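You operate a simulated robot arm through the tools that you are given. There is no shell and no other tool. Be economical: measure what you need, move in short steps, check, and stop when the job is done.

You are at the controls of a simulated robot arm. One attempt, no reset.

## Task
Put the small white coil on the plate of the speaker stand. Fetch the small black coil and set it in the green tray. Take the grey spool and leave it in the green caddy. Take the green patch plug from the top of the plug bench and put it on the low shelf of the plug bench. Take the green cartridge and leave it on top of the white spool on the top of the plug bench. Take the blue patch plug from the top of the ledge cabinet and leave it on top of the orange cable spool. Lift the repair bin lid open. The order is free. Set down upright: green patch plug, blue patch plug.

It is judged by the outcome, as a careful person would: the job done as asked, and still so three seconds after it is handed in. It fails if anything else is knocked over, pushed out of place, dropped, spilled or broken. Lids that push on must go on centred and level and be pressed home; caps that screw on are set level and turned clockwise until they are tight.

## Robot
A 7-joint arm with a fingered hand on a trunk, on a base that drives. Base frame: it is fixed to the floor where the robot stands at the start and does not move with it; the origin is under the middle of the robot, x ahead of it, y to its left, z up; the surface under the hand at the start is at about z = 730. Units: mm, degrees, N and s.
With the tool pointing down near the work surface it reaches from about 360 to 700 mm from the robot's upright axis, wherever it stands. Its first joint turns from -69.0 to 172.0 degrees. Places, roughly: blue patch plug (3x3x6 cm) [1300, -3800, 900]; green caddy (28x15x5 cm) [1100, -2400, 700]; green cartridge (6x2x6 cm) [-300, -4100, 900]; green patch plug (3x3x6 cm) [500, -4000, 900]; green tray [500, 1250, 750]; grey spool (6x6x4 cm) [400, 300, 700]; low shelf of the plug bench [200, -4100, 300]; orange cable spool [2500, -4000, 750]; plate of the speaker stand [4600, -2000, 800]; repair bin lid [4300, -1200, 100]; small black coil (5x5x3 cm) [300, 0, 700]; small white coil (5x5x3 cm) [500, 0, 700]; white spool (6x6x4 cm) [-300, -3800, 900]. Payload 3.2 kg.
The TCP is the grasp point between the finger pads, 26 mm short of the fingertips. In the tool frame z runs along the fingers and y along their closing line. Largest opening 88 mm; the body of the gripper starts 30 mm behind the TCP. The gripper is a hand of 5 fingers: y runs from the thumb to the fingers, the wrist lies at [-16, -108, -172] in the tool frame, and closing takes about 1.5 s.
Orientation is told as [roll, pitch, yaw] about the base's x, y, z axes, in that order, counted from this pose: with the fingers straight down and the wrist toward the robot, the tool's x, y and z point along [0, 1, 0], [1, 0, 0] and [0, 0, -1] of the base frame.

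## Interface
- The arm moves only by the tool jog_arm. Its argument "targets" is a list of rows, each an object (a shift or turn left out is 0, a gripper value left out holds the last) with "claw": the opening, from 0 (shut) to 1 (fully open); "travel": the shift along the tool's x, y, z in units of 30 mm (1.0 is 30 mm), a list of three; "angular": the turn, a rotation vector about the tool's x, y, z in units of 6 degrees (1.0 is 6 degrees), a list of three. In form: [{"claw": claw, "travel": [tx, ty, tz], "angular": [wx, wy, wz]}, ...]. A call has 1 to 10 rows; each row shifts and turns the commanded pose from where the row before left it, along the tool's axes as they then stand. A call with a number of a shift or a turn outside -1 to 1 is refused whole. Rows are played at 5 a second. More than 50 mm and 8.6 degrees between two rows, or a gripper value outside its range, and nothing of the call is played. Where a pose cannot be reached the arm comes as near as it can. A force on the tool above 40 N (or 10 N above the force at the start of the call, whichever is more), or a blocked arm, ends the call early, and 0.2 s more pass. Each finger travels about 72 mm/s and halts on what it meets, pressing with about 29 N; the grip force reading is that of the motor and also rises with nothing between the fingers. The clock runs only during rows and for 0.2 s after the last one: add rows that do not move to give the fingers time. It gives the time, the measured TCP pose, the force on the tool (base axes), the opening and the grip force at its end, in the units of the frame above (readings bear some noise), with the torque about the TCP (base axes, N m) and any sound that the robot's microphone picked up.
- Cameras (640 x 400 px; columns grow to the right, rows downward): "scene" is now at [126.5, 15.3, 1295.7]; the picture's right is [0.20, -0.98, 0.00], its down [-0.73, -0.15, -0.66] and it looks along [0.65, 0.13, -0.75] (base axes); focal length 294 px, centre (320, 200). "wrist" rides on the gripper at [67, -97, -117] in the tool frame; the picture's right is [-0.71, 0.33, -0.62], its down [-0.65, -0.65, 0.39] and it looks along [-0.28, 0.68, 0.68] (tool axes); focal length 234 px, centre (320, 200). There is no depth. A picture from a camera that has moved, and an enlarged one, comes with that camera's place and axes in the base frame and with its lens.
- snapshot(camera): a new picture of that camera. No time passes.
- move_column(by): slides the trunk up (or, below 0, down) by that many mm; the arm and the scene camera ride with it, the base frame stays. It gives what a move gives, with no picture.
- steer(legs): drives the robot by 1 to 6 legs, each [ahead, left, turn to the left] in mm, mm and degrees, along the robot's own axes; the way and the turn of a leg run together, so that a leg with both is an arc; at most 1500 mm and 180 degrees a leg. The arm and the cameras ride along, it lands a little off, and it stops where it bumps. It gives what a move gives.
- hand_shape(shape): the hand has 5 fingers and takes this shape, open, in about a second: jaw (thumb against the fingers, like two jaws); tri (thumb and two fingers); tip (a fingertip pinch); poke (one finger out to press); point (the index stretched); flat (the hand flat); cup (the hand cupped); fist (a fist). The gripper value then closes the fingers along that shape, each until it touches; the sizes above hold for jaw. It gives what a move gives, with no picture.
- turn_head(pan, tilt): turns the head with the scene camera to pan (to the left, within 86 degrees either way) and tilt (down, from -29 to 69), counted from straight ahead of the robot. It gives what a move gives.
- zoom(camera, box): a new picture of the part [left, top, right, bottom] of that camera's present view, enlarged. No time passes.
- job_done(): hands the job in; it is judged then, once.

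Work in short steps. Places have to be worked out from the pictures, the camera data and where the tool is seen: move nearer, look again, correct. Check each grasp and each placing, and mend what went wrong. You have 196 turns and 174 pictures in all, those below and enlarged ones among them. Open the gripper and draw the arm clear of the work before you hand the job in, unless the task says otherwise; then end with one line.

The tools are called after "Emit:" as a command line: name --argument value ..., lists and objects as JSON in quotes. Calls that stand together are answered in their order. jog_arm: Moves the arm, as the interface text tells. Its arguments: {"type":"object","properties":{"targets":{"type":"array","items":{"type":"object","properties":{"claw":{"type":"number"},"travel":{"type":"array","items":{"type":"number"}},"angular":{"type":"array","items":{"type":"number"}}}}}},"required":["targets"]} The other tools are called the same way: move_column (by) slides the trunk up or down; hand_shape (shape) gives the hand a shape; steer (legs) drives the base; turn_head (pan, tilt) turns the head that bears the scene camera; snapshot (camera) takes a picture; zoom (camera, box) takes an enlarged picture of a part of a camera's view; job_done () hands the job in.

At the start:

```text
clock: 0.0
tool_pos: [543.0, 23.9, 1025.1]
ee_rot: [0.0, 0.0, 0.0]
contact_force: [0.5, 0.0, 0.4]
ft_torque: [0.01, 0.03, -0.05]
opening: 88.0
grasp_force: 0.0
shape: jaw
trunk travel left (down, up): [-625.0, 215.0]
robot x, y, heading: [0.1, -1.5, -0.1]
head pan, tilt: [11.5, 48.5]
```

scene: 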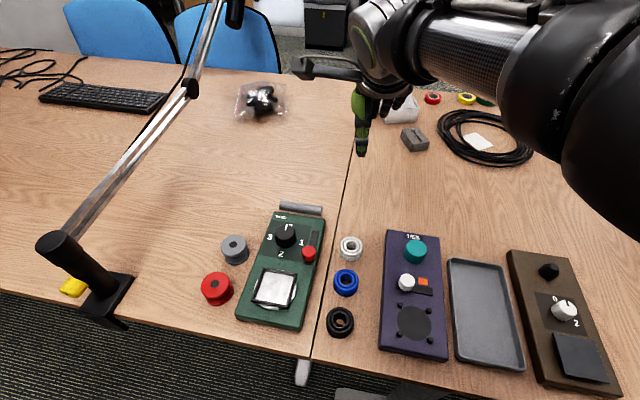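
wrist: 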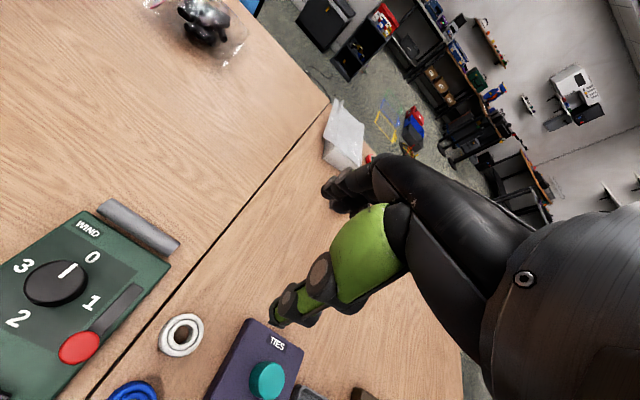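

I place the black coil at about (321,16), the white coil at (481,17) and the grey spool at (416,255). The black coil is too near to reach, so I back off a little and then look down.

Emit:
steer --legs '[[-130, 0, 0]]'

Emit:
turn_head --pan 0 --tilt 50

Emit:
snapshot --camera "scene"

```text
clock: 1.3
tool_pos: [410.0, 23.1, 1026.1]
ee_rot: [0.0, -0.1, 0.0]
contact_force: [-0.4, 0.5, 0.7]
ft_torque: [0.0, -0.01, 0.01]
opening: 88.0
grasp_force: 0.0
shape: jaw
trunk travel left (down, up): [-625.0, 215.0]
robot x, y, heading: [-133.2, -1.7, -0.0]
head pan, tilt: [11.5, 48.5]
```

```text
clock: 2.0
tool_pos: [410.6, 23.7, 1024.6]
ee_rot: [0.1, 0.0, -0.1]
contact_force: [0.6, 0.1, -0.1]
ft_torque: [-0.01, 0.04, 0.03]
opening: 87.7
grasp_force: 0.0
shape: jaw
trunk travel left (down, up): [-625.0, 215.0]
robot x, y, heading: [-134.5, -1.9, -0.2]
head pan, tilt: [0.0, 50.0]
```

```text
171 pictures are left
camera scene: at [-5.4, -0.3, 1293.7], right [0.0, -1.0, 0.0], down [-0.77, 0.0, -0.64], along [0.64, 0.0, -0.77], focal length 294 px, centre (320, 200)
```

scene: 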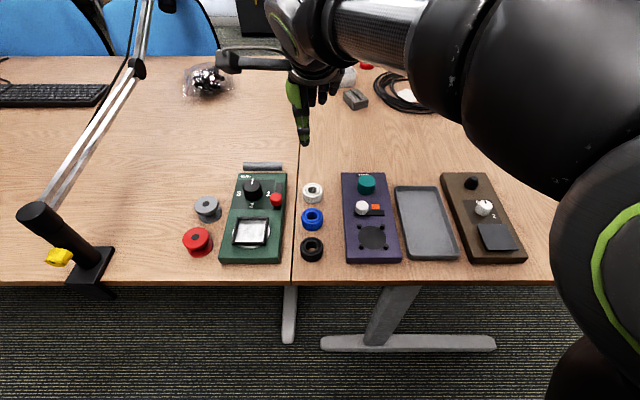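

Black coil at about (317,17). I narrow the opening to 66 mm, move above the coil and look.

Emit:
jog_arm --targets '[{"claw": 0.75, "travel": [-0.1, -1, 1]}, {"travel": [-0.1, -1, 1]}, {"travel": [0, -1, 1]}, {"travel": [0, 0, 1]}, {"travel": [0, 0, 1]}, {"travel": [0, 0, 1]}]'

Emit:
snapshot --camera "wrist"

Emit:
snapshot --camera "scene"

```text
clock: 3.4
tool_pos: [319.9, 18.1, 845.4]
ee_rot: [0.0, 0.0, -0.2]
contact_force: [1.0, -1.0, -0.1]
ft_torque: [0.01, 0.01, 0.03]
opening: 66.4
grasp_force: 0.1
shape: jaw
trunk travel left (down, up): [-625.0, 215.0]
robot x, y, heading: [-133.5, -3.3, -0.1]
head pan, tilt: [0.0, 50.0]
```

```text
170 pictures are left
camera wrist: at [223.8, 85.0, 962.7], right [0.33, -0.71, 0.62], down [-0.65, -0.65, -0.39], along [0.68, -0.28, -0.68], focal length 234 px, centre (320, 200)
```

wrist: 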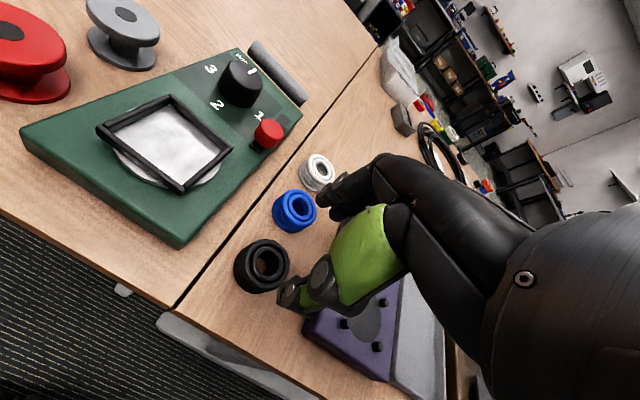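

```text
169 pictures are left
camera scene: at [-5.2, 0.6, 1293.7], right [0.0, -1.0, 0.0], down [-0.77, 0.0, -0.64], along [0.64, 0.0, -0.77], focal length 294 px, centre (320, 200)
```

scene: 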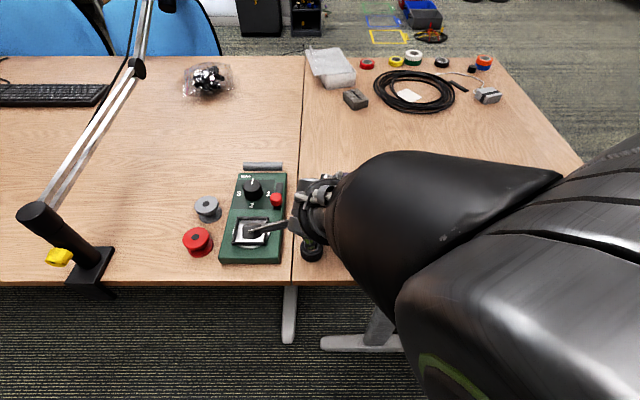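

The wrist view puts the coil at about (320,20), well under the TCP. I descend to z≈762.

Emit:
jog_arm --targets '[{"travel": [0.03, 0, 0.9]}, {"travel": [0, 0, 0.9]}, {"travel": [0, 0, 0.9]}, {}]'

Emit:
snapshot --camera "wrist"

```text
clock: 4.4
tool_pos: [317.7, 19.2, 763.8]
ee_rot: [0.0, 0.0, -0.1]
contact_force: [-1.1, 0.5, 0.5]
ft_torque: [0.01, -0.06, 0.0]
opening: 66.0
grasp_force: 0.1
shape: jaw
trunk travel left (down, up): [-625.0, 215.0]
robot x, y, heading: [-132.6, -3.9, 0.0]
head pan, tilt: [0.0, 50.0]
```

```text
168 pictures are left
camera wrist: at [222.0, 85.3, 880.3], right [0.33, -0.71, 0.63], down [-0.65, -0.65, -0.39], along [0.68, -0.28, -0.68], focal length 234 px, centre (320, 200)
```

wrist: 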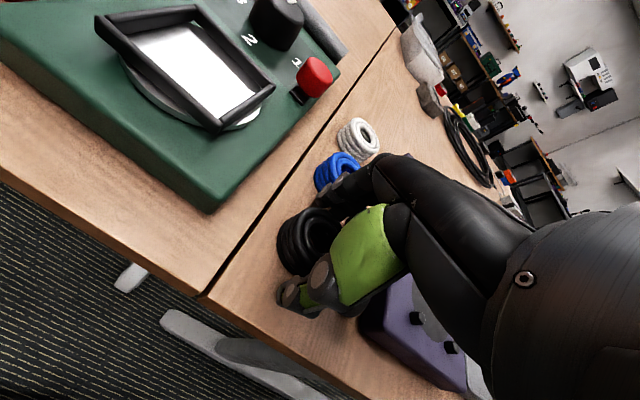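

The coil sits between thumb and fingers. I go down a few mm more and close.

Emit:
jog_arm --targets '[{"travel": [0, 0, 0.12]}, {"claw": 0}, {}, {}, {}, {}, {}, {}]'

Emit:
jog_arm --targets '[{"travel": [0, 0, -1]}, {"travel": [0, 0, -1]}, {"travel": [0, 0, -1]}, {"travel": [0, 0, -1]}, {"travel": [0, 0, -1]}, {"travel": [0, 0, -1]}, {"travel": [0, 0, -1]}, {}]'

Emit:
snapshot --camera "wrist"

Emit:
turn_head --pan 80 --tilt 25

Emit:
snapshot --camera "scene"

```text
clock: 6.2
tool_pos: [319.7, 17.5, 761.6]
ee_rot: [0.0, 0.1, -0.1]
contact_force: [0.2, 0.6, 0.6]
ft_torque: [0.01, 0.02, 0.0]
opening: 42.8
grasp_force: 29.0
shape: jaw
trunk travel left (down, up): [-625.0, 215.0]
robot x, y, heading: [-132.6, -0.4, -0.3]
head pan, tilt: [0.0, 50.0]
```

```text
clock: 8.0
tool_pos: [321.3, 18.6, 970.3]
ee_rot: [0.1, 0.1, -0.1]
contact_force: [0.7, 0.6, -1.4]
ft_torque: [-0.01, 0.0, 0.0]
opening: 42.5
grasp_force: 28.6
shape: jaw
trunk travel left (down, up): [-625.0, 215.0]
robot x, y, heading: [-129.1, 0.2, -0.1]
head pan, tilt: [0.0, 50.0]
```

```text
167 pictures are left
camera wrist: at [224.9, 86.5, 1087.6], right [0.33, -0.71, 0.62], down [-0.65, -0.65, -0.39], along [0.68, -0.28, -0.68], focal length 234 px, centre (320, 200)
```

wrist: 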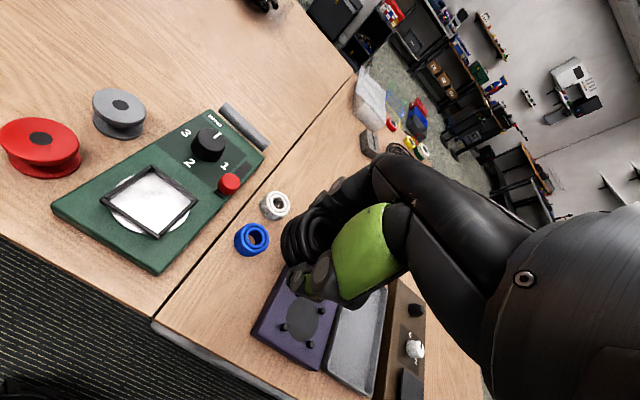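

```text
clock: 9.6
tool_pos: [320.8, 18.7, 970.9]
ee_rot: [0.1, 0.0, 0.0]
contact_force: [-0.3, 0.3, -0.9]
ft_torque: [-0.01, -0.03, -0.01]
opening: 42.6
grasp_force: 29.5
shape: jaw
trunk travel left (down, up): [-625.0, 215.0]
robot x, y, heading: [-133.5, 1.1, -0.4]
head pan, tilt: [80.0, 25.0]
```

```text
166 pictures are left
camera scene: at [-66.3, 90.4, 1331.2], right [0.98, -0.18, 0.0], down [-0.07, -0.42, -0.91], along [0.16, 0.89, -0.42], focal length 294 px, centre (320, 200)
```

scene: 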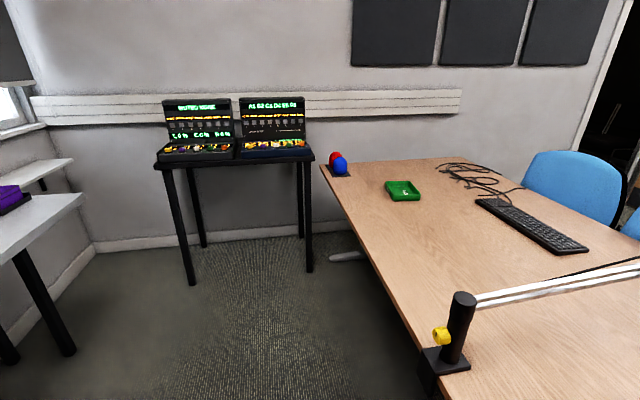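

The black coil is held. I back away so the hand clears the lamp, drive left to the tray, and look there.

Emit:
steer --legs '[[-300, 0, 0], [0, 1280, 0], [300, 0, 0]]'

Emit:
turn_head --pan 0 --tilt 45

Emit:
snapshot --camera "scene"

```text
clock: 19.2
tool_pos: [317.9, 1309.1, 969.3]
ee_rot: [0.0, 0.0, 0.9]
contact_force: [0.3, -0.8, -1.0]
ft_torque: [-0.02, 0.03, 0.0]
opening: 42.7
grasp_force: 28.9
shape: jaw
trunk travel left (down, up): [-625.0, 215.0]
robot x, y, heading: [-134.6, 1284.9, 0.9]
head pan, tilt: [80.0, 25.0]
```

```text
clock: 20.8
tool_pos: [318.5, 1309.5, 969.7]
ee_rot: [0.0, 0.0, 1.0]
contact_force: [0.3, 0.5, -1.7]
ft_torque: [-0.03, 0.01, 0.0]
opening: 42.8
grasp_force: 29.6
shape: jaw
trunk travel left (down, up): [-625.0, 215.0]
robot x, y, heading: [-134.4, 1284.4, 1.0]
head pan, tilt: [0.0, 45.0]
```

```text
165 pictures are left
camera scene: at [-3.4, 1283.3, 1300.7], right [0.02, -1.0, 0.0], down [-0.71, -0.01, -0.71], along [0.71, 0.01, -0.71], focal length 294 px, centre (320, 200)
```

scene: 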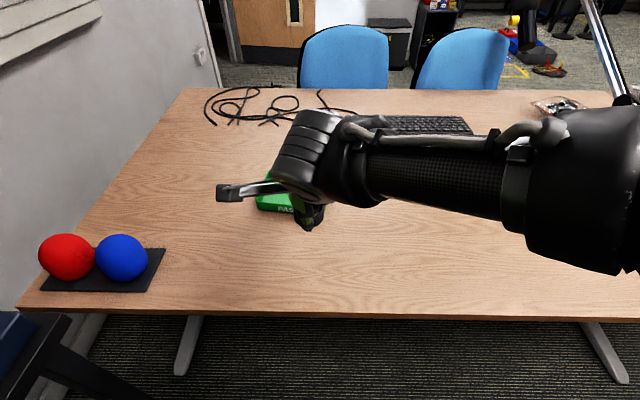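

The tray appears at about (580,1387), partly behind the hand. I drive a little nearer and look with the wrist camera.

Emit:
steer --legs '[[100, 70, -1]]'

Emit:
snapshot --camera "wrist"

Emit:
snapshot --camera "scene"

```text
clock: 22.0
tool_pos: [419.2, 1372.0, 969.7]
ee_rot: [0.0, 0.1, 0.1]
contact_force: [0.5, 0.6, -1.2]
ft_torque: [-0.01, 0.01, -0.01]
opening: 42.6
grasp_force: 28.7
shape: jaw
trunk travel left (down, up): [-625.0, 215.0]
robot x, y, heading: [-38.2, 1349.0, 0.2]
head pan, tilt: [0.0, 45.0]
```

```text
164 pictures are left
camera wrist: at [321.1, 1438.8, 1087.1], right [0.33, -0.71, 0.62], down [-0.65, -0.65, -0.39], along [0.68, -0.28, -0.68], focal length 234 px, centre (320, 200)
```

wrist: 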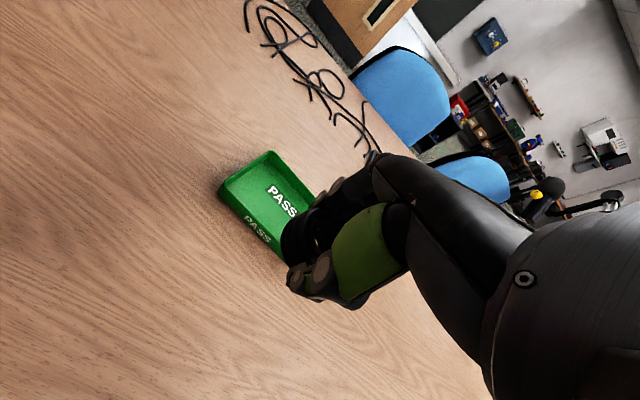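

```text
163 pictures are left
camera scene: at [95.6, 1351.5, 1300.6], right [0.0, -1.0, 0.0], down [-0.71, 0.0, -0.71], along [0.71, 0.0, -0.71], focal length 294 px, centre (320, 200)
```

scene: 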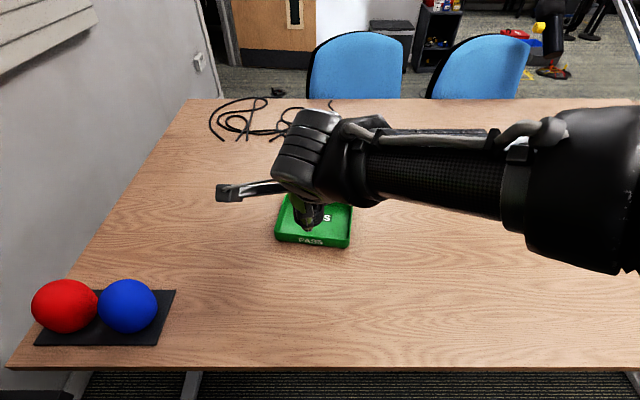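

The tray spans x≈519–657 and y≈1278–1461, centred at (588,1370). I move over it and lower to z≈785.

Emit:
jog_arm --targets '[{"travel": [0, 1, 0]}, {"travel": [0, 1, 0]}, {"travel": [0, 1, 0.5]}, {"travel": [0, 1, 1]}, {"travel": [0, 1, 1]}, {"travel": [0, 0.5, 1]}, {"travel": [0, 0, 1]}, {"travel": [0, 0, 1]}, {"travel": [0, 0, 0.6]}, {}]'

Emit:
snapshot --camera "wrist"

```text
clock: 24.2
tool_pos: [581.3, 1371.4, 786.4]
ee_rot: [0.0, 0.1, 0.1]
contact_force: [0.5, -0.8, -0.2]
ft_torque: [0.0, 0.0, -0.01]
opening: 42.4
grasp_force: 29.1
shape: jaw
trunk travel left (down, up): [-625.0, 215.0]
robot x, y, heading: [-33.6, 1352.3, -0.0]
head pan, tilt: [0.0, 45.0]
```

```text
162 pictures are left
camera wrist: at [485.0, 1438.5, 904.1], right [0.33, -0.71, 0.62], down [-0.65, -0.65, -0.39], along [0.68, -0.28, -0.68], focal length 234 px, centre (320, 200)
```

wrist: 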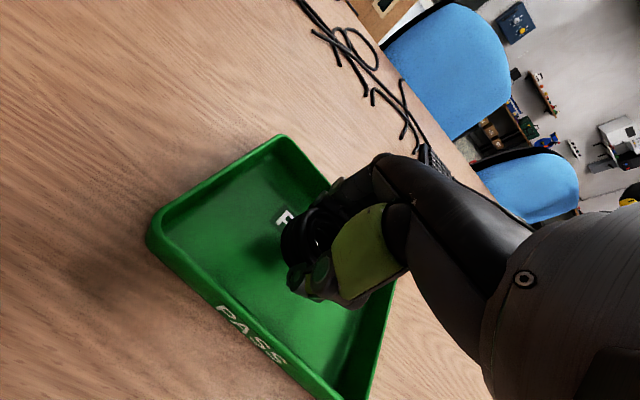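

The hand is inside the tray's outline. I lower in small steps to find the floor.

Emit:
jog_arm --targets '[{"travel": [0, 0, 0.25]}, {"travel": [0, 0, 0.2]}, {"travel": [0, 0, 0.1]}, {}]'

```text
clock: 25.2
tool_pos: [583.6, 1369.3, 771.4]
ee_rot: [0.3, 0.0, -0.3]
contact_force: [0.2, 0.8, -0.7]
ft_torque: [0.03, -0.02, -0.02]
opening: 42.1
grasp_force: 28.7
shape: jaw
trunk travel left (down, up): [-625.0, 215.0]
robot x, y, heading: [-36.2, 1353.6, 0.2]
head pan, tilt: [0.0, 45.0]
```

No contact yet. I lower a bit further.

Emit:
jog_arm --targets '[{"travel": [0, 0, 0.1]}, {"travel": [0, 0, 0.05]}, {}]'

```text
clock: 26.0
tool_pos: [583.3, 1369.0, 766.0]
ee_rot: [0.3, 0.2, -0.4]
contact_force: [0.2, 0.2, -0.6]
ft_torque: [-0.03, -0.01, 0.01]
opening: 42.4
grasp_force: 28.9
shape: jaw
trunk travel left (down, up): [-625.0, 215.0]
robot x, y, heading: [-35.4, 1353.1, 0.1]
head pan, tilt: [0.0, 45.0]
```

Emit:
jog_arm --targets '[{"travel": [0, 0, 0.06]}, {"travel": [0, 0, 0.06]}, {}]'

Emit:
zoom --camera "wrist" --box '[200, 120, 440, 340]'

```text
clock: 26.8
tool_pos: [583.1, 1369.0, 765.5]
ee_rot: [0.3, -0.2, -0.3]
contact_force: [1.0, 2.5, 7.7]
ft_torque: [-0.01, 0.13, -0.02]
opening: 42.6
grasp_force: 29.1
shape: jaw
trunk travel left (down, up): [-625.0, 215.0]
robot x, y, heading: [-33.5, 1352.5, -0.0]
head pan, tilt: [0.0, 45.0]
```

```text
1.82 times, centred on (320, 230) of wrist
camera zoom: at [486.3, 1436.3, 882.0], right [0.33, -0.71, 0.62], down [-0.66, -0.64, -0.39], along [0.68, -0.28, -0.68], focal length 426 px, centre (320, 146)
```

zoom: 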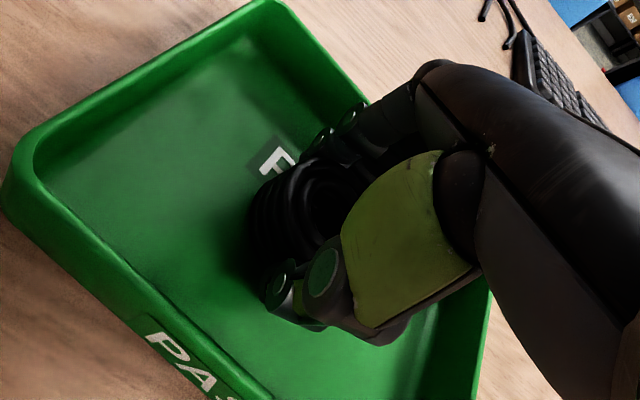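

Contact at about 8 N, so the coil is on the tray floor. I open partway so the fingers miss the tray walls, then rise.

Emit:
jog_arm --targets '[{"claw": 0.7}, {}, {}, {}, {"travel": [0, 0, -1]}, {"travel": [0, 0, -1]}, {"travel": [0, 0, -1]}, {"travel": [0, 0, -1]}, {"travel": [0, 0, -1]}, {"travel": [0, -1, -1]}]'

Emit:
jog_arm --targets '[{"travel": [0, -1, -0.5]}, {"travel": [0, -1, 0]}, {"travel": [0, -1, 0]}, {"travel": [0, -1, 0]}, {"travel": [0, -1, 0]}]'

Emit:
snapshot --camera "wrist"

```text
clock: 29.0
tool_pos: [549.9, 1374.6, 943.0]
ee_rot: [-0.2, -0.2, 0.3]
contact_force: [-1.0, 0.6, -0.2]
ft_torque: [0.03, -0.01, 0.02]
opening: 61.7
grasp_force: 0.0
shape: jaw
trunk travel left (down, up): [-625.0, 215.0]
robot x, y, heading: [-38.4, 1353.9, 0.0]
head pan, tilt: [0.0, 45.0]
```

```text
clock: 30.2
tool_pos: [400.7, 1373.1, 958.0]
ee_rot: [0.1, -0.2, 0.0]
contact_force: [-0.3, 0.2, 0.3]
ft_torque: [0.01, -0.02, -0.01]
opening: 61.3
grasp_force: 0.1
shape: jaw
trunk travel left (down, up): [-625.0, 215.0]
robot x, y, heading: [-37.6, 1350.0, 0.2]
head pan, tilt: [0.0, 45.0]
```

```text
160 pictures are left
camera wrist: at [304.7, 1439.9, 1075.0], right [0.33, -0.71, 0.62], down [-0.65, -0.65, -0.39], along [0.68, -0.28, -0.68], focal length 234 px, centre (320, 200)
```

wrist: 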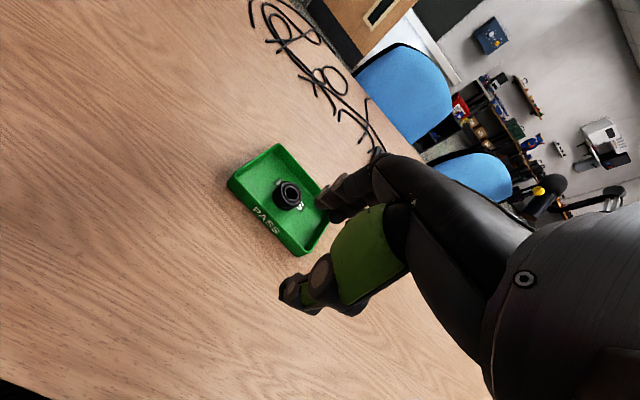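

The black coil rests in the tray. Next is the grey spool at about (414,260); I back off and drive right to it.

Emit:
steer --legs '[[-300, 0, 0], [0, -1110, 0], [200, 0, 0]]'

Emit:
snapshot --camera "wrist"

Emit:
snapshot --camera "scene"

```text
clock: 38.8
tool_pos: [313.6, 253.5, 957.0]
ee_rot: [0.0, 0.0, 0.5]
contact_force: [0.2, -0.5, 0.1]
ft_torque: [0.01, 0.03, 0.0]
opening: 61.2
grasp_force: 0.1
shape: jaw
trunk travel left (down, up): [-625.0, 215.0]
robot x, y, heading: [-128.2, 229.0, 0.5]
head pan, tilt: [0.0, 45.0]
```

```text
159 pictures are left
camera wrist: at [215.0, 320.2, 1074.3], right [0.34, -0.71, 0.62], down [-0.65, -0.65, -0.39], along [0.68, -0.27, -0.68], focal length 234 px, centre (320, 200)
```

wrist: 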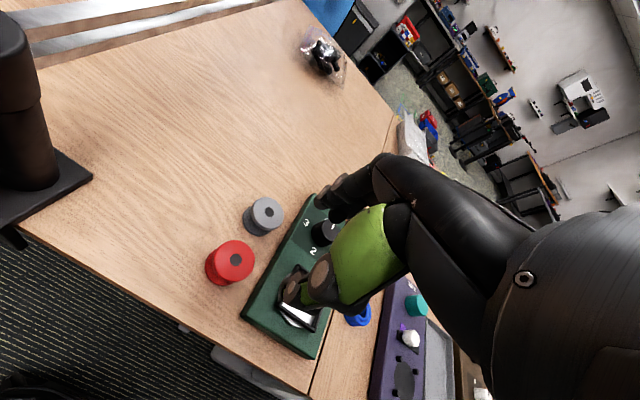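

```text
158 pictures are left
camera scene: at [4.8, 229.4, 1300.6], right [0.01, -1.0, 0.0], down [-0.71, 0.0, -0.71], along [0.71, 0.0, -0.71], focal length 294 px, centre (320, 200)
```

scene: 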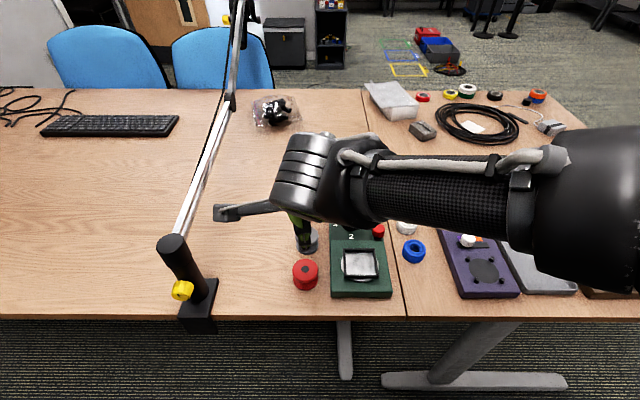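

Estimates for the spool range over (415–426, 257–273). I move above it, lower partway and re-measure.

Emit:
jog_arm --targets '[{"claw": 0.88, "travel": [0.2, 1, 0]}, {"travel": [0.2, 1, 0]}, {"travel": [0, 1, 0.5]}, {"travel": [0, 0.5, 1]}, {"travel": [0, 0, 1]}, {"travel": [0, 0, 0.6]}]'

Emit:
snapshot --camera "wrist"

Emit:
zoom --camera "scene" --box '[220, 140, 420, 320]'

```text
clock: 40.2
tool_pos: [417.5, 267.1, 863.6]
ee_rot: [0.1, 0.1, 0.4]
contact_force: [0.2, -0.8, -0.5]
ft_torque: [-0.01, -0.01, -0.02]
opening: 77.2
grasp_force: 0.1
shape: jaw
trunk travel left (down, up): [-625.0, 215.0]
robot x, y, heading: [-126.3, 229.7, 0.3]
head pan, tilt: [0.0, 45.0]
```

```text
157 pictures are left
camera wrist: at [320.1, 332.6, 980.7], right [0.34, -0.71, 0.62], down [-0.65, -0.65, -0.39], along [0.68, -0.27, -0.68], focal length 234 px, centre (320, 200)
```

wrist: 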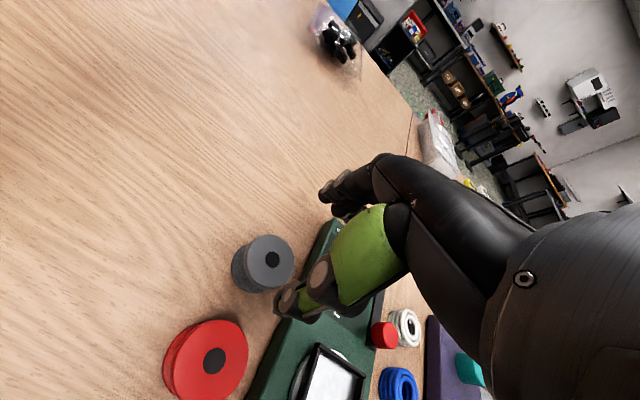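

```text
2.22 times, centred on (320, 230) of scene
camera zoom: at [4.4, 229.6, 1300.6], right [0.01, -1.0, 0.0], down [-0.71, 0.0, -0.71], along [0.71, 0.0, -0.71], focal length 654 px, centre (320, 133)
```

zoom: 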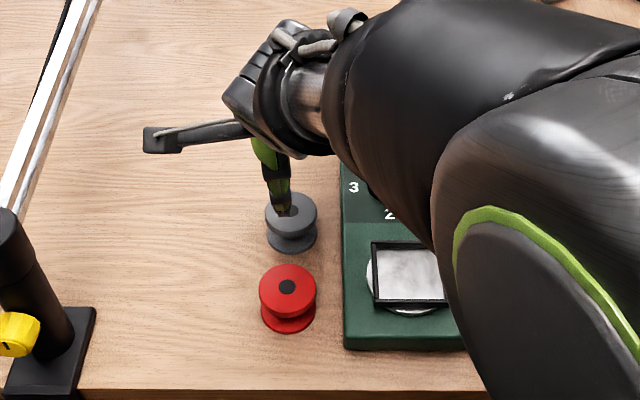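

Refined spool centre is about (422,263). I adjust and descend to z≈765, with the thumb in the gap to the red spool.

Emit:
jog_arm --targets '[{"travel": [-0.13, 0.13, 0.8]}, {"travel": [0, 0, 0.8]}, {"travel": [0, 0, 0.8]}, {"travel": [0, 0, 0.5]}, {}]'

Emit:
snapshot --camera "wrist"

```text
clock: 41.4
tool_pos: [429.3, 254.7, 791.5]
ee_rot: [3.8, -0.4, -2.3]
contact_force: [0.1, -0.6, -0.4]
ft_torque: [-0.02, -0.01, -0.02]
opening: 77.4
grasp_force: 0.1
shape: jaw
trunk travel left (down, up): [-625.0, 215.0]
robot x, y, heading: [-128.8, 227.0, 0.6]
head pan, tilt: [0.0, 45.0]
```

```text
155 pictures are left
camera wrist: at [335.2, 317.8, 912.6], right [0.3, -0.76, 0.58], down [-0.68, -0.6, -0.43], along [0.67, -0.26, -0.69], focal length 234 px, centre (320, 200)
```

wrist: 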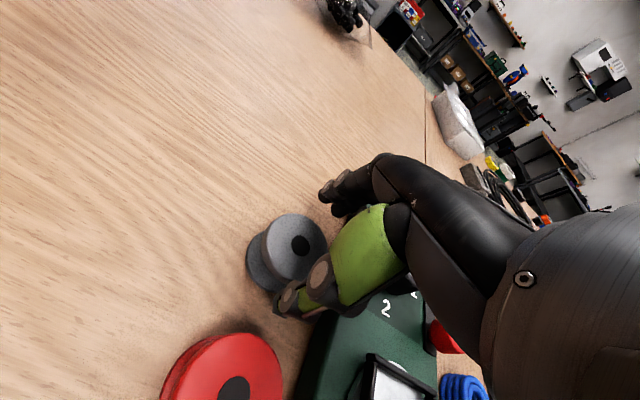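

The hand landed tilted and off target without any force. I check whether it is just lagging.

Emit:
jog_arm --targets '[{}, {}]'

Emit:
snapshot --camera "scene"

```text
clock: 42.0
tool_pos: [430.4, 252.7, 789.3]
ee_rot: [3.5, 0.0, -2.4]
contact_force: [0.6, 0.1, 0.3]
ft_torque: [0.01, -0.01, -0.02]
opening: 77.2
grasp_force: 0.0
shape: jaw
trunk travel left (down, up): [-625.0, 215.0]
robot x, y, heading: [-128.9, 225.5, 0.5]
head pan, tilt: [0.0, 45.0]
```

```text
154 pictures are left
camera scene: at [4.1, 229.4, 1300.6], right [0.01, -1.0, 0.0], down [-0.71, 0.0, -0.71], along [0.71, 0.0, -0.71], focal length 294 px, centre (320, 200)
```

scene: 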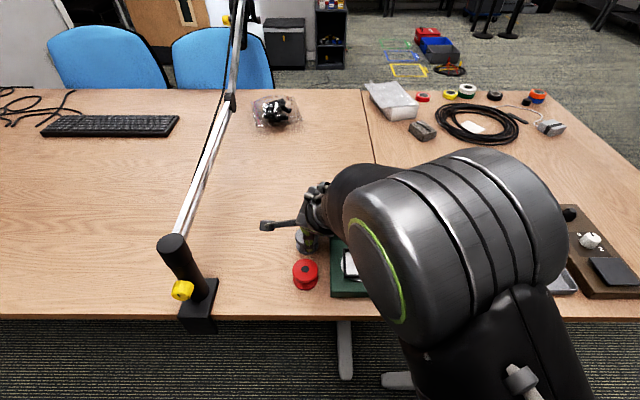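

The elbow hangs low over the table on the right, probably the block. I lift the hand, raise the trunk so the elbow rides higher, and come down again.

Emit:
jog_arm --targets '[{"travel": [0, 0, -1]}, {"travel": [0, 0, -1]}, {"travel": [0, 0, -1]}, {}]'

Emit:
move_column --by 150

Emit:
snapshot --camera "scene"

```text
clock: 43.0
tool_pos: [419.8, 262.7, 868.9]
ee_rot: [-0.1, -0.1, 0.5]
contact_force: [0.7, 0.7, 0.1]
ft_torque: [0.0, -0.01, -0.04]
opening: 77.1
grasp_force: 0.0
shape: jaw
trunk travel left (down, up): [-625.0, 215.0]
robot x, y, heading: [-131.1, 228.5, 0.1]
head pan, tilt: [0.0, 45.0]
```

```text
clock: 44.8
tool_pos: [421.4, 262.7, 1018.6]
ee_rot: [0.0, 0.0, 0.4]
contact_force: [-0.3, -0.8, 0.6]
ft_torque: [-0.03, 0.03, -0.03]
opening: 77.5
grasp_force: 0.1
shape: jaw
trunk travel left (down, up): [-775.0, 65.0]
robot x, y, heading: [-127.8, 229.5, 0.5]
head pan, tilt: [0.0, 45.0]
```

```text
153 pictures are left
camera scene: at [4.2, 229.4, 1450.6], right [0.01, -1.0, 0.0], down [-0.71, 0.0, -0.71], along [0.71, 0.0, -0.71], focal length 294 px, centre (320, 200)
```

scene: 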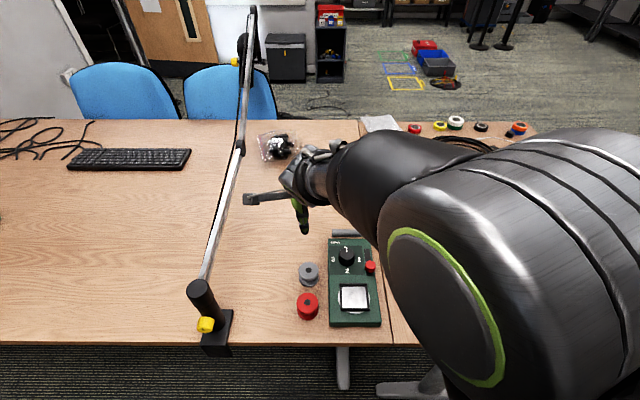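

Spool top now measures about (427,261). I descend to z≈795.

Emit:
jog_arm --targets '[{"travel": [0, 0.1, 1]}, {"travel": [0, 0, 1]}, {"travel": [0, 0, 1]}, {"travel": [0, 0, 1]}, {"travel": [0, 0, 1]}, {"travel": [0, 0, 1]}, {"travel": [0, 0, 1]}, {"travel": [0, 0, 0.4]}, {}]'

Emit:
snapshot --camera "wrist"

Emit:
snapshot --camera "scene"

```text
clock: 46.8
tool_pos: [423.0, 261.2, 796.8]
ee_rot: [0.0, -0.1, 0.4]
contact_force: [-0.6, -0.2, 0.5]
ft_torque: [-0.01, -0.01, 0.02]
opening: 77.3
grasp_force: 0.1
shape: jaw
trunk travel left (down, up): [-775.0, 65.0]
robot x, y, heading: [-126.9, 227.7, 0.5]
head pan, tilt: [0.0, 45.0]
```

```text
152 pictures are left
camera wrist: at [325.4, 328.2, 912.7], right [0.34, -0.71, 0.62], down [-0.65, -0.65, -0.39], along [0.68, -0.27, -0.68], focal length 234 px, centre (320, 200)
```

wrist: 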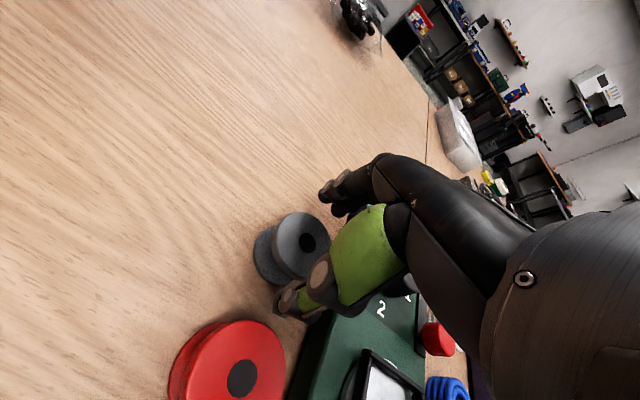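

```text
151 pictures are left
camera scene: at [4.1, 229.5, 1450.7], right [0.01, -1.0, 0.0], down [-0.71, 0.0, -0.71], along [0.71, 0.0, -0.71], focal length 294 px, centre (320, 200)
```

scene: 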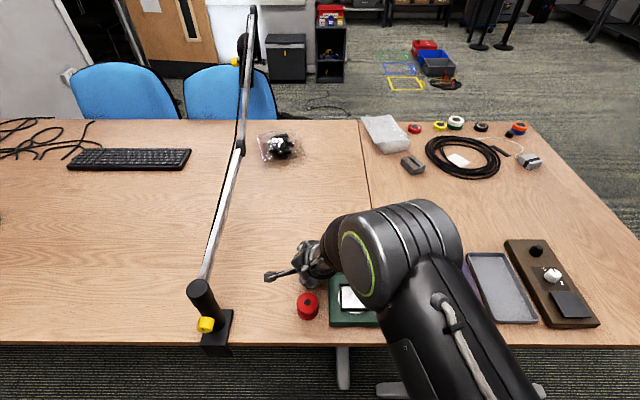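

Well aligned now (spool at about (424,264)). I descend to grip height.

Emit:
jog_arm --targets '[{"travel": [0.07, 0, 0.5]}, {"travel": [0, 0, 0.5]}, {"travel": [0, 0, 0.1]}, {"claw": 0}, {}, {}, {}, {}, {}, {}]'

Emit:
snapshot --camera "wrist"

```text
clock: 49.0
tool_pos: [424.4, 263.9, 764.6]
ee_rot: [0.1, 0.1, 0.4]
contact_force: [0.6, 0.5, 0.5]
ft_torque: [-0.02, 0.02, -0.05]
opening: 46.6
grasp_force: 29.1
shape: jaw
trunk travel left (down, up): [-775.0, 65.0]
robot x, y, heading: [-129.0, 230.3, 0.4]
head pan, tilt: [0.0, 45.0]
```

```text
150 pictures are left
camera wrist: at [326.5, 331.1, 880.6], right [0.34, -0.71, 0.62], down [-0.65, -0.65, -0.39], along [0.68, -0.27, -0.68], focal length 234 px, centre (320, 200)
```

wrist: 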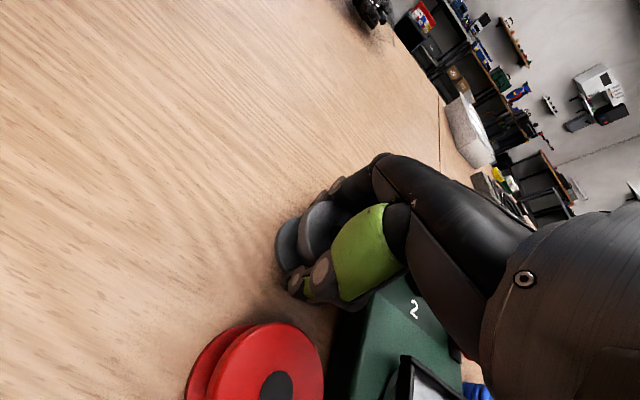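

Gripped. I lift and look to the right for the route to the caddy.

Emit:
jog_arm --targets '[{"travel": [0, 0, -1]}, {"travel": [0, 0, -1]}, {"travel": [0, 0, -1]}, {"travel": [0, 0, -1]}, {"travel": [0, 0, -1]}, {"travel": [0, 0, -1]}, {"travel": [0, 0, -1]}, {"travel": [0, -1, 0]}, {"travel": [0, -1, 0]}]'

Emit:
turn_head --pan -80 --tilt 15

Emit:
snapshot --camera "scene"

Emit:
turn_head --pan -30 --tilt 10

Emit:
snapshot --camera "scene"

Emit:
snapshot --camera "wrist"

```text
clock: 51.0
tool_pos: [363.2, 262.9, 974.7]
ee_rot: [0.8, -0.1, -0.2]
contact_force: [0.2, -0.3, -0.6]
ft_torque: [-0.01, -0.01, -0.01]
opening: 46.6
grasp_force: 28.5
shape: jaw
trunk travel left (down, up): [-775.0, 65.0]
robot x, y, heading: [-131.9, 227.7, 0.2]
head pan, tilt: [0.0, 45.0]
```

```text
clock: 52.5
tool_pos: [363.3, 267.6, 975.7]
ee_rot: [0.9, 0.0, 0.2]
contact_force: [0.1, 0.3, -0.9]
ft_torque: [0.0, 0.0, 0.0]
opening: 46.3
grasp_force: 29.1
shape: jaw
trunk travel left (down, up): [-775.0, 65.0]
robot x, y, heading: [-125.3, 229.2, 0.5]
head pan, tilt: [-80.0, 15.0]
```

```text
149 pictures are left
camera scene: at [-60.2, 137.0, 1497.4], right [-0.98, -0.18, 0.0], down [-0.05, 0.25, -0.97], along [0.17, -0.95, -0.26], focal length 294 px, centre (320, 200)
```

scene: 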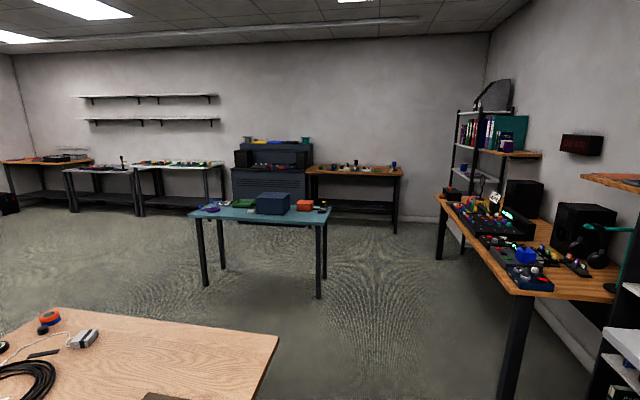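

```text
clock: 53.7
tool_pos: [363.0, 266.3, 975.8]
ee_rot: [0.7, 0.0, 0.1]
contact_force: [0.4, -0.8, 0.0]
ft_torque: [-0.02, 0.01, 0.02]
opening: 46.4
grasp_force: 29.1
shape: jaw
trunk travel left (down, up): [-775.0, 65.0]
robot x, y, heading: [-125.3, 228.3, 0.5]
head pan, tilt: [-30.0, 10.0]
```

```text
148 pictures are left
camera scene: at [3.7, 182.8, 1505.6], right [-0.49, -0.87, 0.0], down [-0.15, 0.09, -0.98], along [0.86, -0.49, -0.17], focal length 294 px, centre (320, 200)
```

scene: 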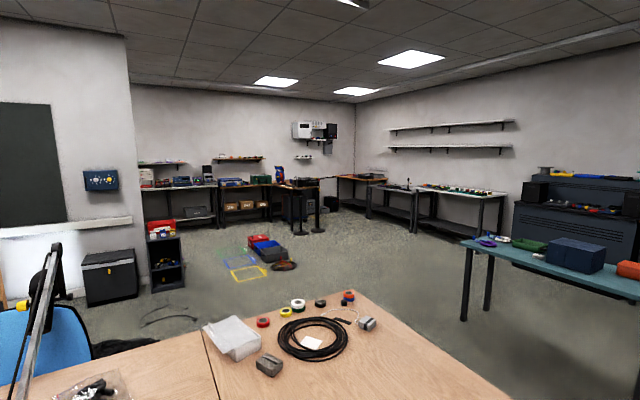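

```text
147 pictures are left
camera wrist: at [267.0, 331.3, 1093.6], right [0.33, -0.72, 0.61], down [-0.65, -0.64, -0.4], along [0.68, -0.27, -0.68], focal length 234 px, centre (320, 200)
```

wrist: 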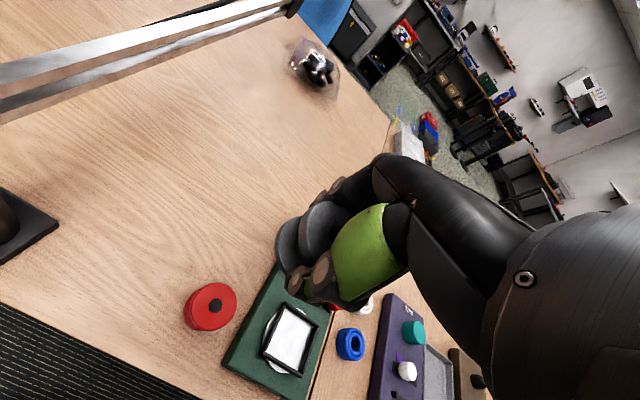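

The spool is held. The desk ends at y≈-744 and the teal table with the caddy spans x≈300–1560 with its near edge at y≈-2100. I drive round the desk and face the teal table.

Emit:
steer --legs '[[-200, 0, 0], [0, -1480, 0], [1450, 0, 0], [0, 0, -90]]'

Emit:
turn_head --pan 10 --tilt 35

Emit:
snapshot --camera "scene"

```text
clock: 72.9
tool_pos: [1173.6, -1770.1, 977.5]
ee_rot: [0.9, 0.0, -89.7]
contact_force: [0.0, -0.9, 0.2]
ft_torque: [-0.01, -0.02, 0.02]
opening: 46.2
grasp_force: 29.1
shape: jaw
trunk travel left (down, up): [-775.0, 65.0]
robot x, y, heading: [1135.5, -1280.2, -89.5]
head pan, tilt: [-30.0, 10.0]
```

```text
clock: 74.0
tool_pos: [1175.4, -1769.8, 977.9]
ee_rot: [1.1, -0.1, -89.8]
contact_force: [0.2, -0.2, -0.4]
ft_torque: [-0.03, 0.0, 0.0]
opening: 46.2
grasp_force: 29.0
shape: jaw
trunk travel left (down, up): [-775.0, 65.0]
robot x, y, heading: [1134.4, -1279.5, -89.4]
head pan, tilt: [10.0, 35.0]
```

```text
146 pictures are left
camera scene: at [1151.2, -1416.5, 1465.5], right [-0.98, -0.18, 0.0], down [-0.11, 0.56, -0.82], along [0.15, -0.81, -0.57], focal length 294 px, centre (320, 200)
```

scene: 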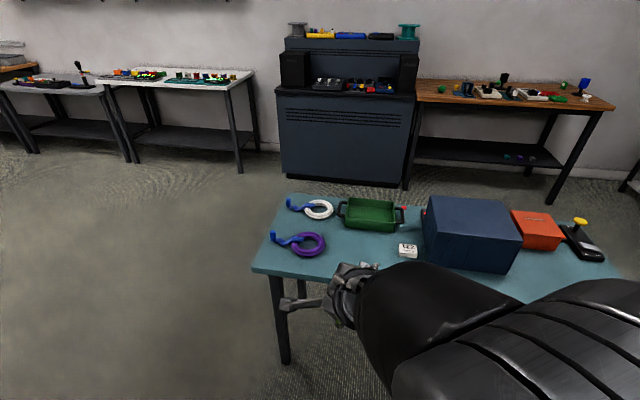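

The caddy centre is about (1123,-2399) and the table edge is at y≈-2080. I raise the trunk fully for elbow clearance and drive closer.

Emit:
move_column --by 60

Emit:
steer --legs '[[500, -45, 0]]'

Emit:
turn_head --pan 0 --tilt 50

Emit:
snapshot --camera "scene"

Emit:
snapshot --camera "wrist"

```text
clock: 75.0
tool_pos: [1174.5, -1771.0, 1036.4]
ee_rot: [1.1, -0.1, -89.7]
contact_force: [-0.5, 0.3, 0.1]
ft_torque: [0.0, 0.03, 0.05]
opening: 46.0
grasp_force: 29.0
shape: jaw
trunk travel left (down, up): [-835.0, 5.0]
robot x, y, heading: [1136.4, -1277.4, -89.2]
head pan, tilt: [10.0, 35.0]
```

```text
clock: 77.9
tool_pos: [1137.7, -2266.1, 1037.0]
ee_rot: [1.0, -0.1, -89.6]
contact_force: [-0.1, 0.2, -1.0]
ft_torque: [0.0, -0.02, 0.01]
opening: 46.4
grasp_force: 28.8
shape: jaw
trunk travel left (down, up): [-835.0, 5.0]
robot x, y, heading: [1097.8, -1778.0, -89.1]
head pan, tilt: [10.0, 35.0]
```

```text
clock: 78.7
tool_pos: [1138.9, -2265.7, 1038.3]
ee_rot: [1.1, 0.0, -89.6]
contact_force: [-0.1, 0.7, 0.1]
ft_torque: [0.03, 0.0, -0.01]
opening: 46.3
grasp_force: 28.7
shape: jaw
trunk travel left (down, up): [-835.0, 5.0]
robot x, y, heading: [1095.9, -1780.8, -89.5]
head pan, tilt: [0.0, 50.0]
```

```text
145 pictures are left
camera scene: at [1098.4, -1903.6, 1503.8], right [-1.0, -0.01, 0.0], down [-0.01, 0.77, -0.64], along [0.01, -0.64, -0.77], focal length 294 px, centre (320, 200)
```

scene: 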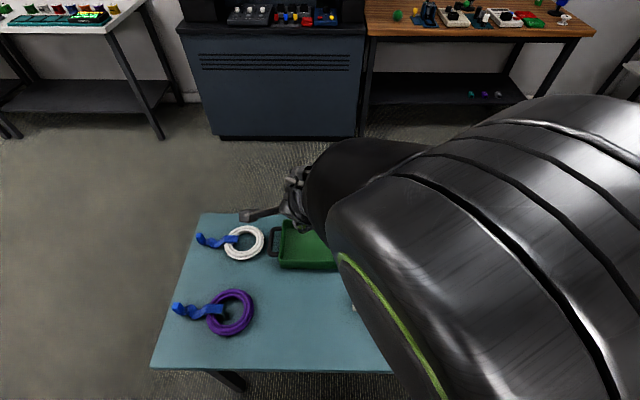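

```text
144 pictures are left
camera wrist: at [1202.3, -2168.7, 1154.9], right [-0.72, -0.34, 0.61], down [-0.65, 0.65, -0.4], along [-0.26, -0.68, -0.68], focal length 234 px, centre (320, 200)
```

wrist: 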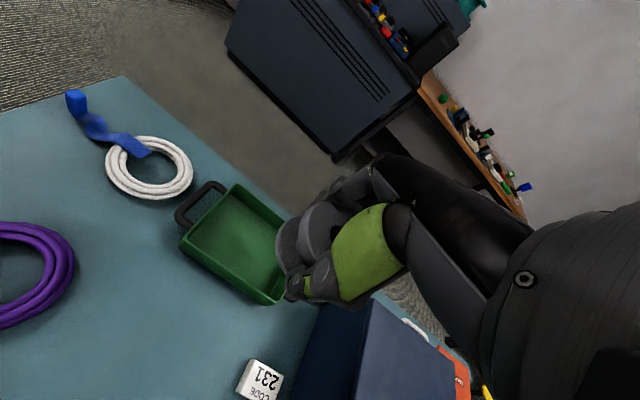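

The caddy rim spans x≈1031–1220 and y≈-2450…-2298, so I aim at (1125,-2376). I move over it and lower to z≈850.

Emit:
jog_arm --targets '[{"travel": [-0.2, 1, 0]}, {"travel": [-0.2, 1, 0]}, {"travel": [0, 1, 0]}, {"travel": [0, 0.65, 1]}, {"travel": [0, 0, 1]}, {"travel": [0, 0, 1]}, {"travel": [0, 0, 1]}, {"travel": [0, 0, 1]}, {"travel": [0, 0, 1]}, {}]'

Emit:
snapshot --camera "wrist"

Emit:
snapshot --camera "scene"

```text
clock: 80.9
tool_pos: [1129.9, -2373.4, 857.5]
ee_rot: [0.9, 0.0, -89.5]
contact_force: [0.4, 0.2, -0.1]
ft_torque: [0.0, 0.03, -0.03]
opening: 46.1
grasp_force: 29.0
shape: jaw
trunk travel left (down, up): [-835.0, 5.0]
robot x, y, heading: [1095.8, -1775.1, -89.0]
head pan, tilt: [0.0, 50.0]
```

```text
143 pictures are left
camera wrist: at [1194.2, -2276.3, 974.9], right [-0.72, -0.34, 0.61], down [-0.65, 0.65, -0.4], along [-0.26, -0.68, -0.68], focal length 234 px, centre (320, 200)
```

wrist: 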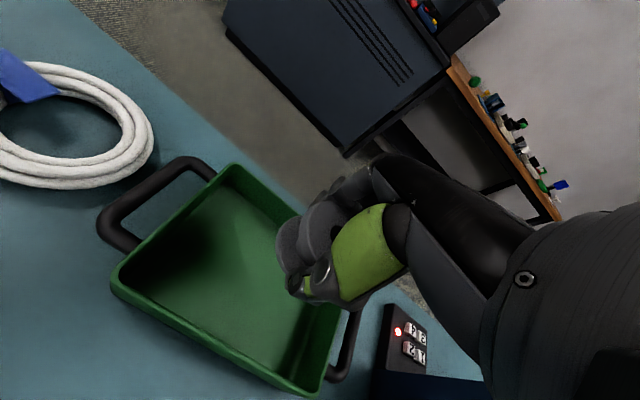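

```text
142 pictures are left
camera scene: at [1098.3, -1902.9, 1503.8], right [-1.0, -0.01, 0.0], down [-0.01, 0.77, -0.64], along [0.01, -0.64, -0.77], focal length 294 px, centre (320, 200)
```

scene: 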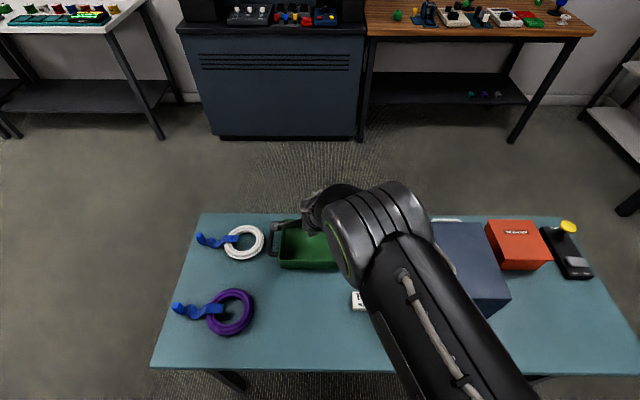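

The rim is confirmed at z≈750, centre (1129,-2375), and I am right over it. I lower toward the floor.

Emit:
jog_arm --targets '[{"travel": [0, 0, 1]}, {"travel": [0, 0, 1]}, {"travel": [0, 0, 1]}, {"travel": [0, 0, 0.5]}, {}]'

Emit:
jog_arm --targets '[{"travel": [0, 0, 0.12]}, {"travel": [0, 0, 0.12]}, {}]'

```text
clock: 82.1
tool_pos: [1133.6, -2376.9, 757.1]
ee_rot: [1.2, -0.6, -89.4]
contact_force: [3.0, -4.8, 24.8]
ft_torque: [0.5, 0.08, -0.04]
opening: 47.7
grasp_force: 28.6
shape: jaw
trunk travel left (down, up): [-835.0, 5.0]
robot x, y, heading: [1094.2, -1776.2, -89.7]
head pan, tilt: [0.0, 50.0]
```

```text
clock: 82.7
tool_pos: [1134.7, -2383.5, 755.9]
ee_rot: [1.3, -1.3, -89.4]
contact_force: [-0.7, 3.0, 24.3]
ft_torque: [0.64, 0.13, 0.01]
opening: 47.5
grasp_force: 29.1
shape: jaw
trunk travel left (down, up): [-835.0, 5.0]
robot x, y, heading: [1094.2, -1778.2, -89.2]
head pan, tilt: [0.0, 50.0]
stopped in row 2: the force on the tool passed its limit at 41 N (the readings are from after the stop); the commanded pose is now the measured one
```

It touched at z≈757, earlier than I expected. I look before releasing.

Emit:
jog_arm --targets '[{"travel": [0, 0, -0.08]}, {}]'

Emit:
snapshot --camera "wrist"

Emit:
zoom --camera "scene" --box '[240, 180, 400, 290]'

```text
clock: 83.3
tool_pos: [1133.0, -2382.2, 757.1]
ee_rot: [1.1, -1.0, -89.4]
contact_force: [2.4, -5.4, 21.4]
ft_torque: [0.35, 0.12, -0.02]
opening: 47.5
grasp_force: 28.6
shape: jaw
trunk travel left (down, up): [-835.0, 5.0]
robot x, y, heading: [1097.7, -1777.0, -89.1]
head pan, tilt: [0.0, 50.0]
```

```text
141 pictures are left
camera wrist: at [1197.5, -2281.2, 873.1], right [-0.72, -0.33, 0.61], down [-0.65, 0.64, -0.41], along [-0.26, -0.7, -0.67], focal length 234 px, centre (320, 200)
```

wrist: 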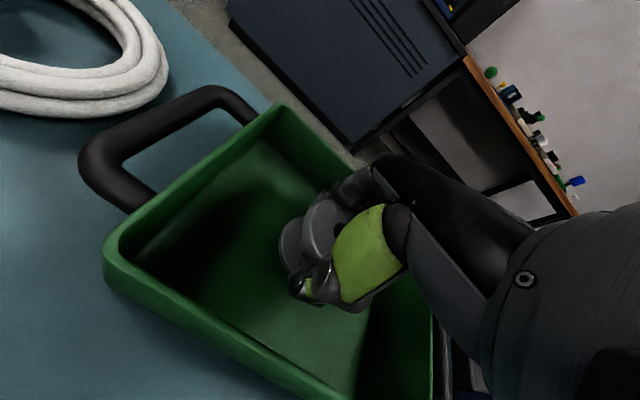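

```text
3.64 times, centred on (320, 235) of scene
camera zoom: at [1098.8, -1900.4, 1504.1], right [-1.0, -0.01, 0.0], down [-0.01, 0.76, -0.64], along [0.01, -0.64, -0.76], focal length 1070 px, centre (320, 73)
```

zoom: 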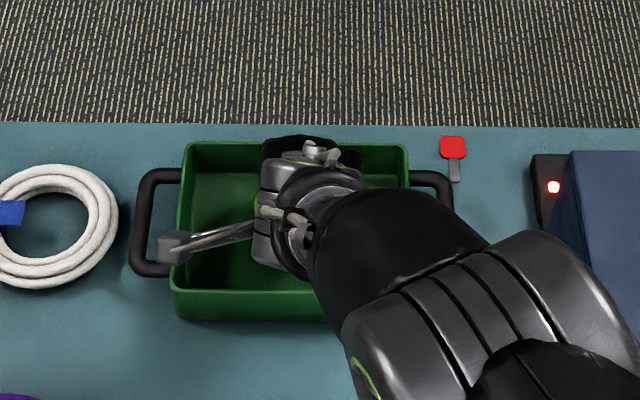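

The spool looks to be on the caddy floor. I open and rise, then check.

Emit:
jog_arm --targets '[{"claw": 0.85}, {}, {}, {}, {"travel": [0, 0, -1]}, {"travel": [0, 0, -1]}, {"travel": [0, 0, -1]}, {"travel": [0, 0, -1]}, {"travel": [0, 0, -1]}, {"travel": [0, 0, -1]}]'

Emit:
snapshot --camera "wrist"

```text
clock: 85.5
tool_pos: [1130.4, -2379.2, 935.2]
ee_rot: [1.2, -0.6, -89.5]
contact_force: [-0.7, 0.4, 0.2]
ft_torque: [0.0, -0.01, 0.0]
opening: 74.2
grasp_force: 0.0
shape: jaw
trunk travel left (down, up): [-835.0, 5.0]
robot x, y, heading: [1096.7, -1773.9, -89.2]
head pan, tilt: [0.0, 50.0]
```

```text
139 pictures are left
camera wrist: at [1194.3, -2278.6, 1051.9], right [-0.72, -0.33, 0.61], down [-0.65, 0.64, -0.41], along [-0.26, -0.69, -0.67], focal length 234 px, centre (320, 200)
```

wrist: 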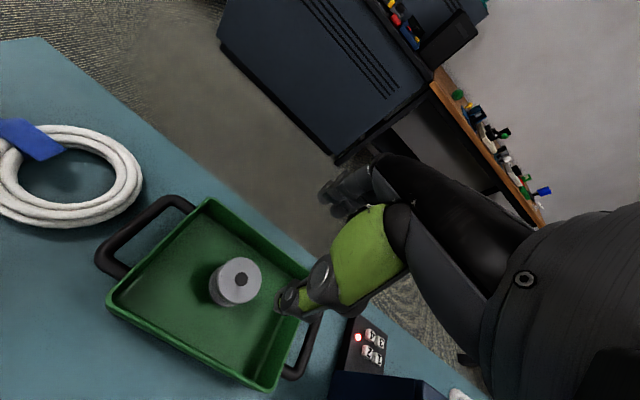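

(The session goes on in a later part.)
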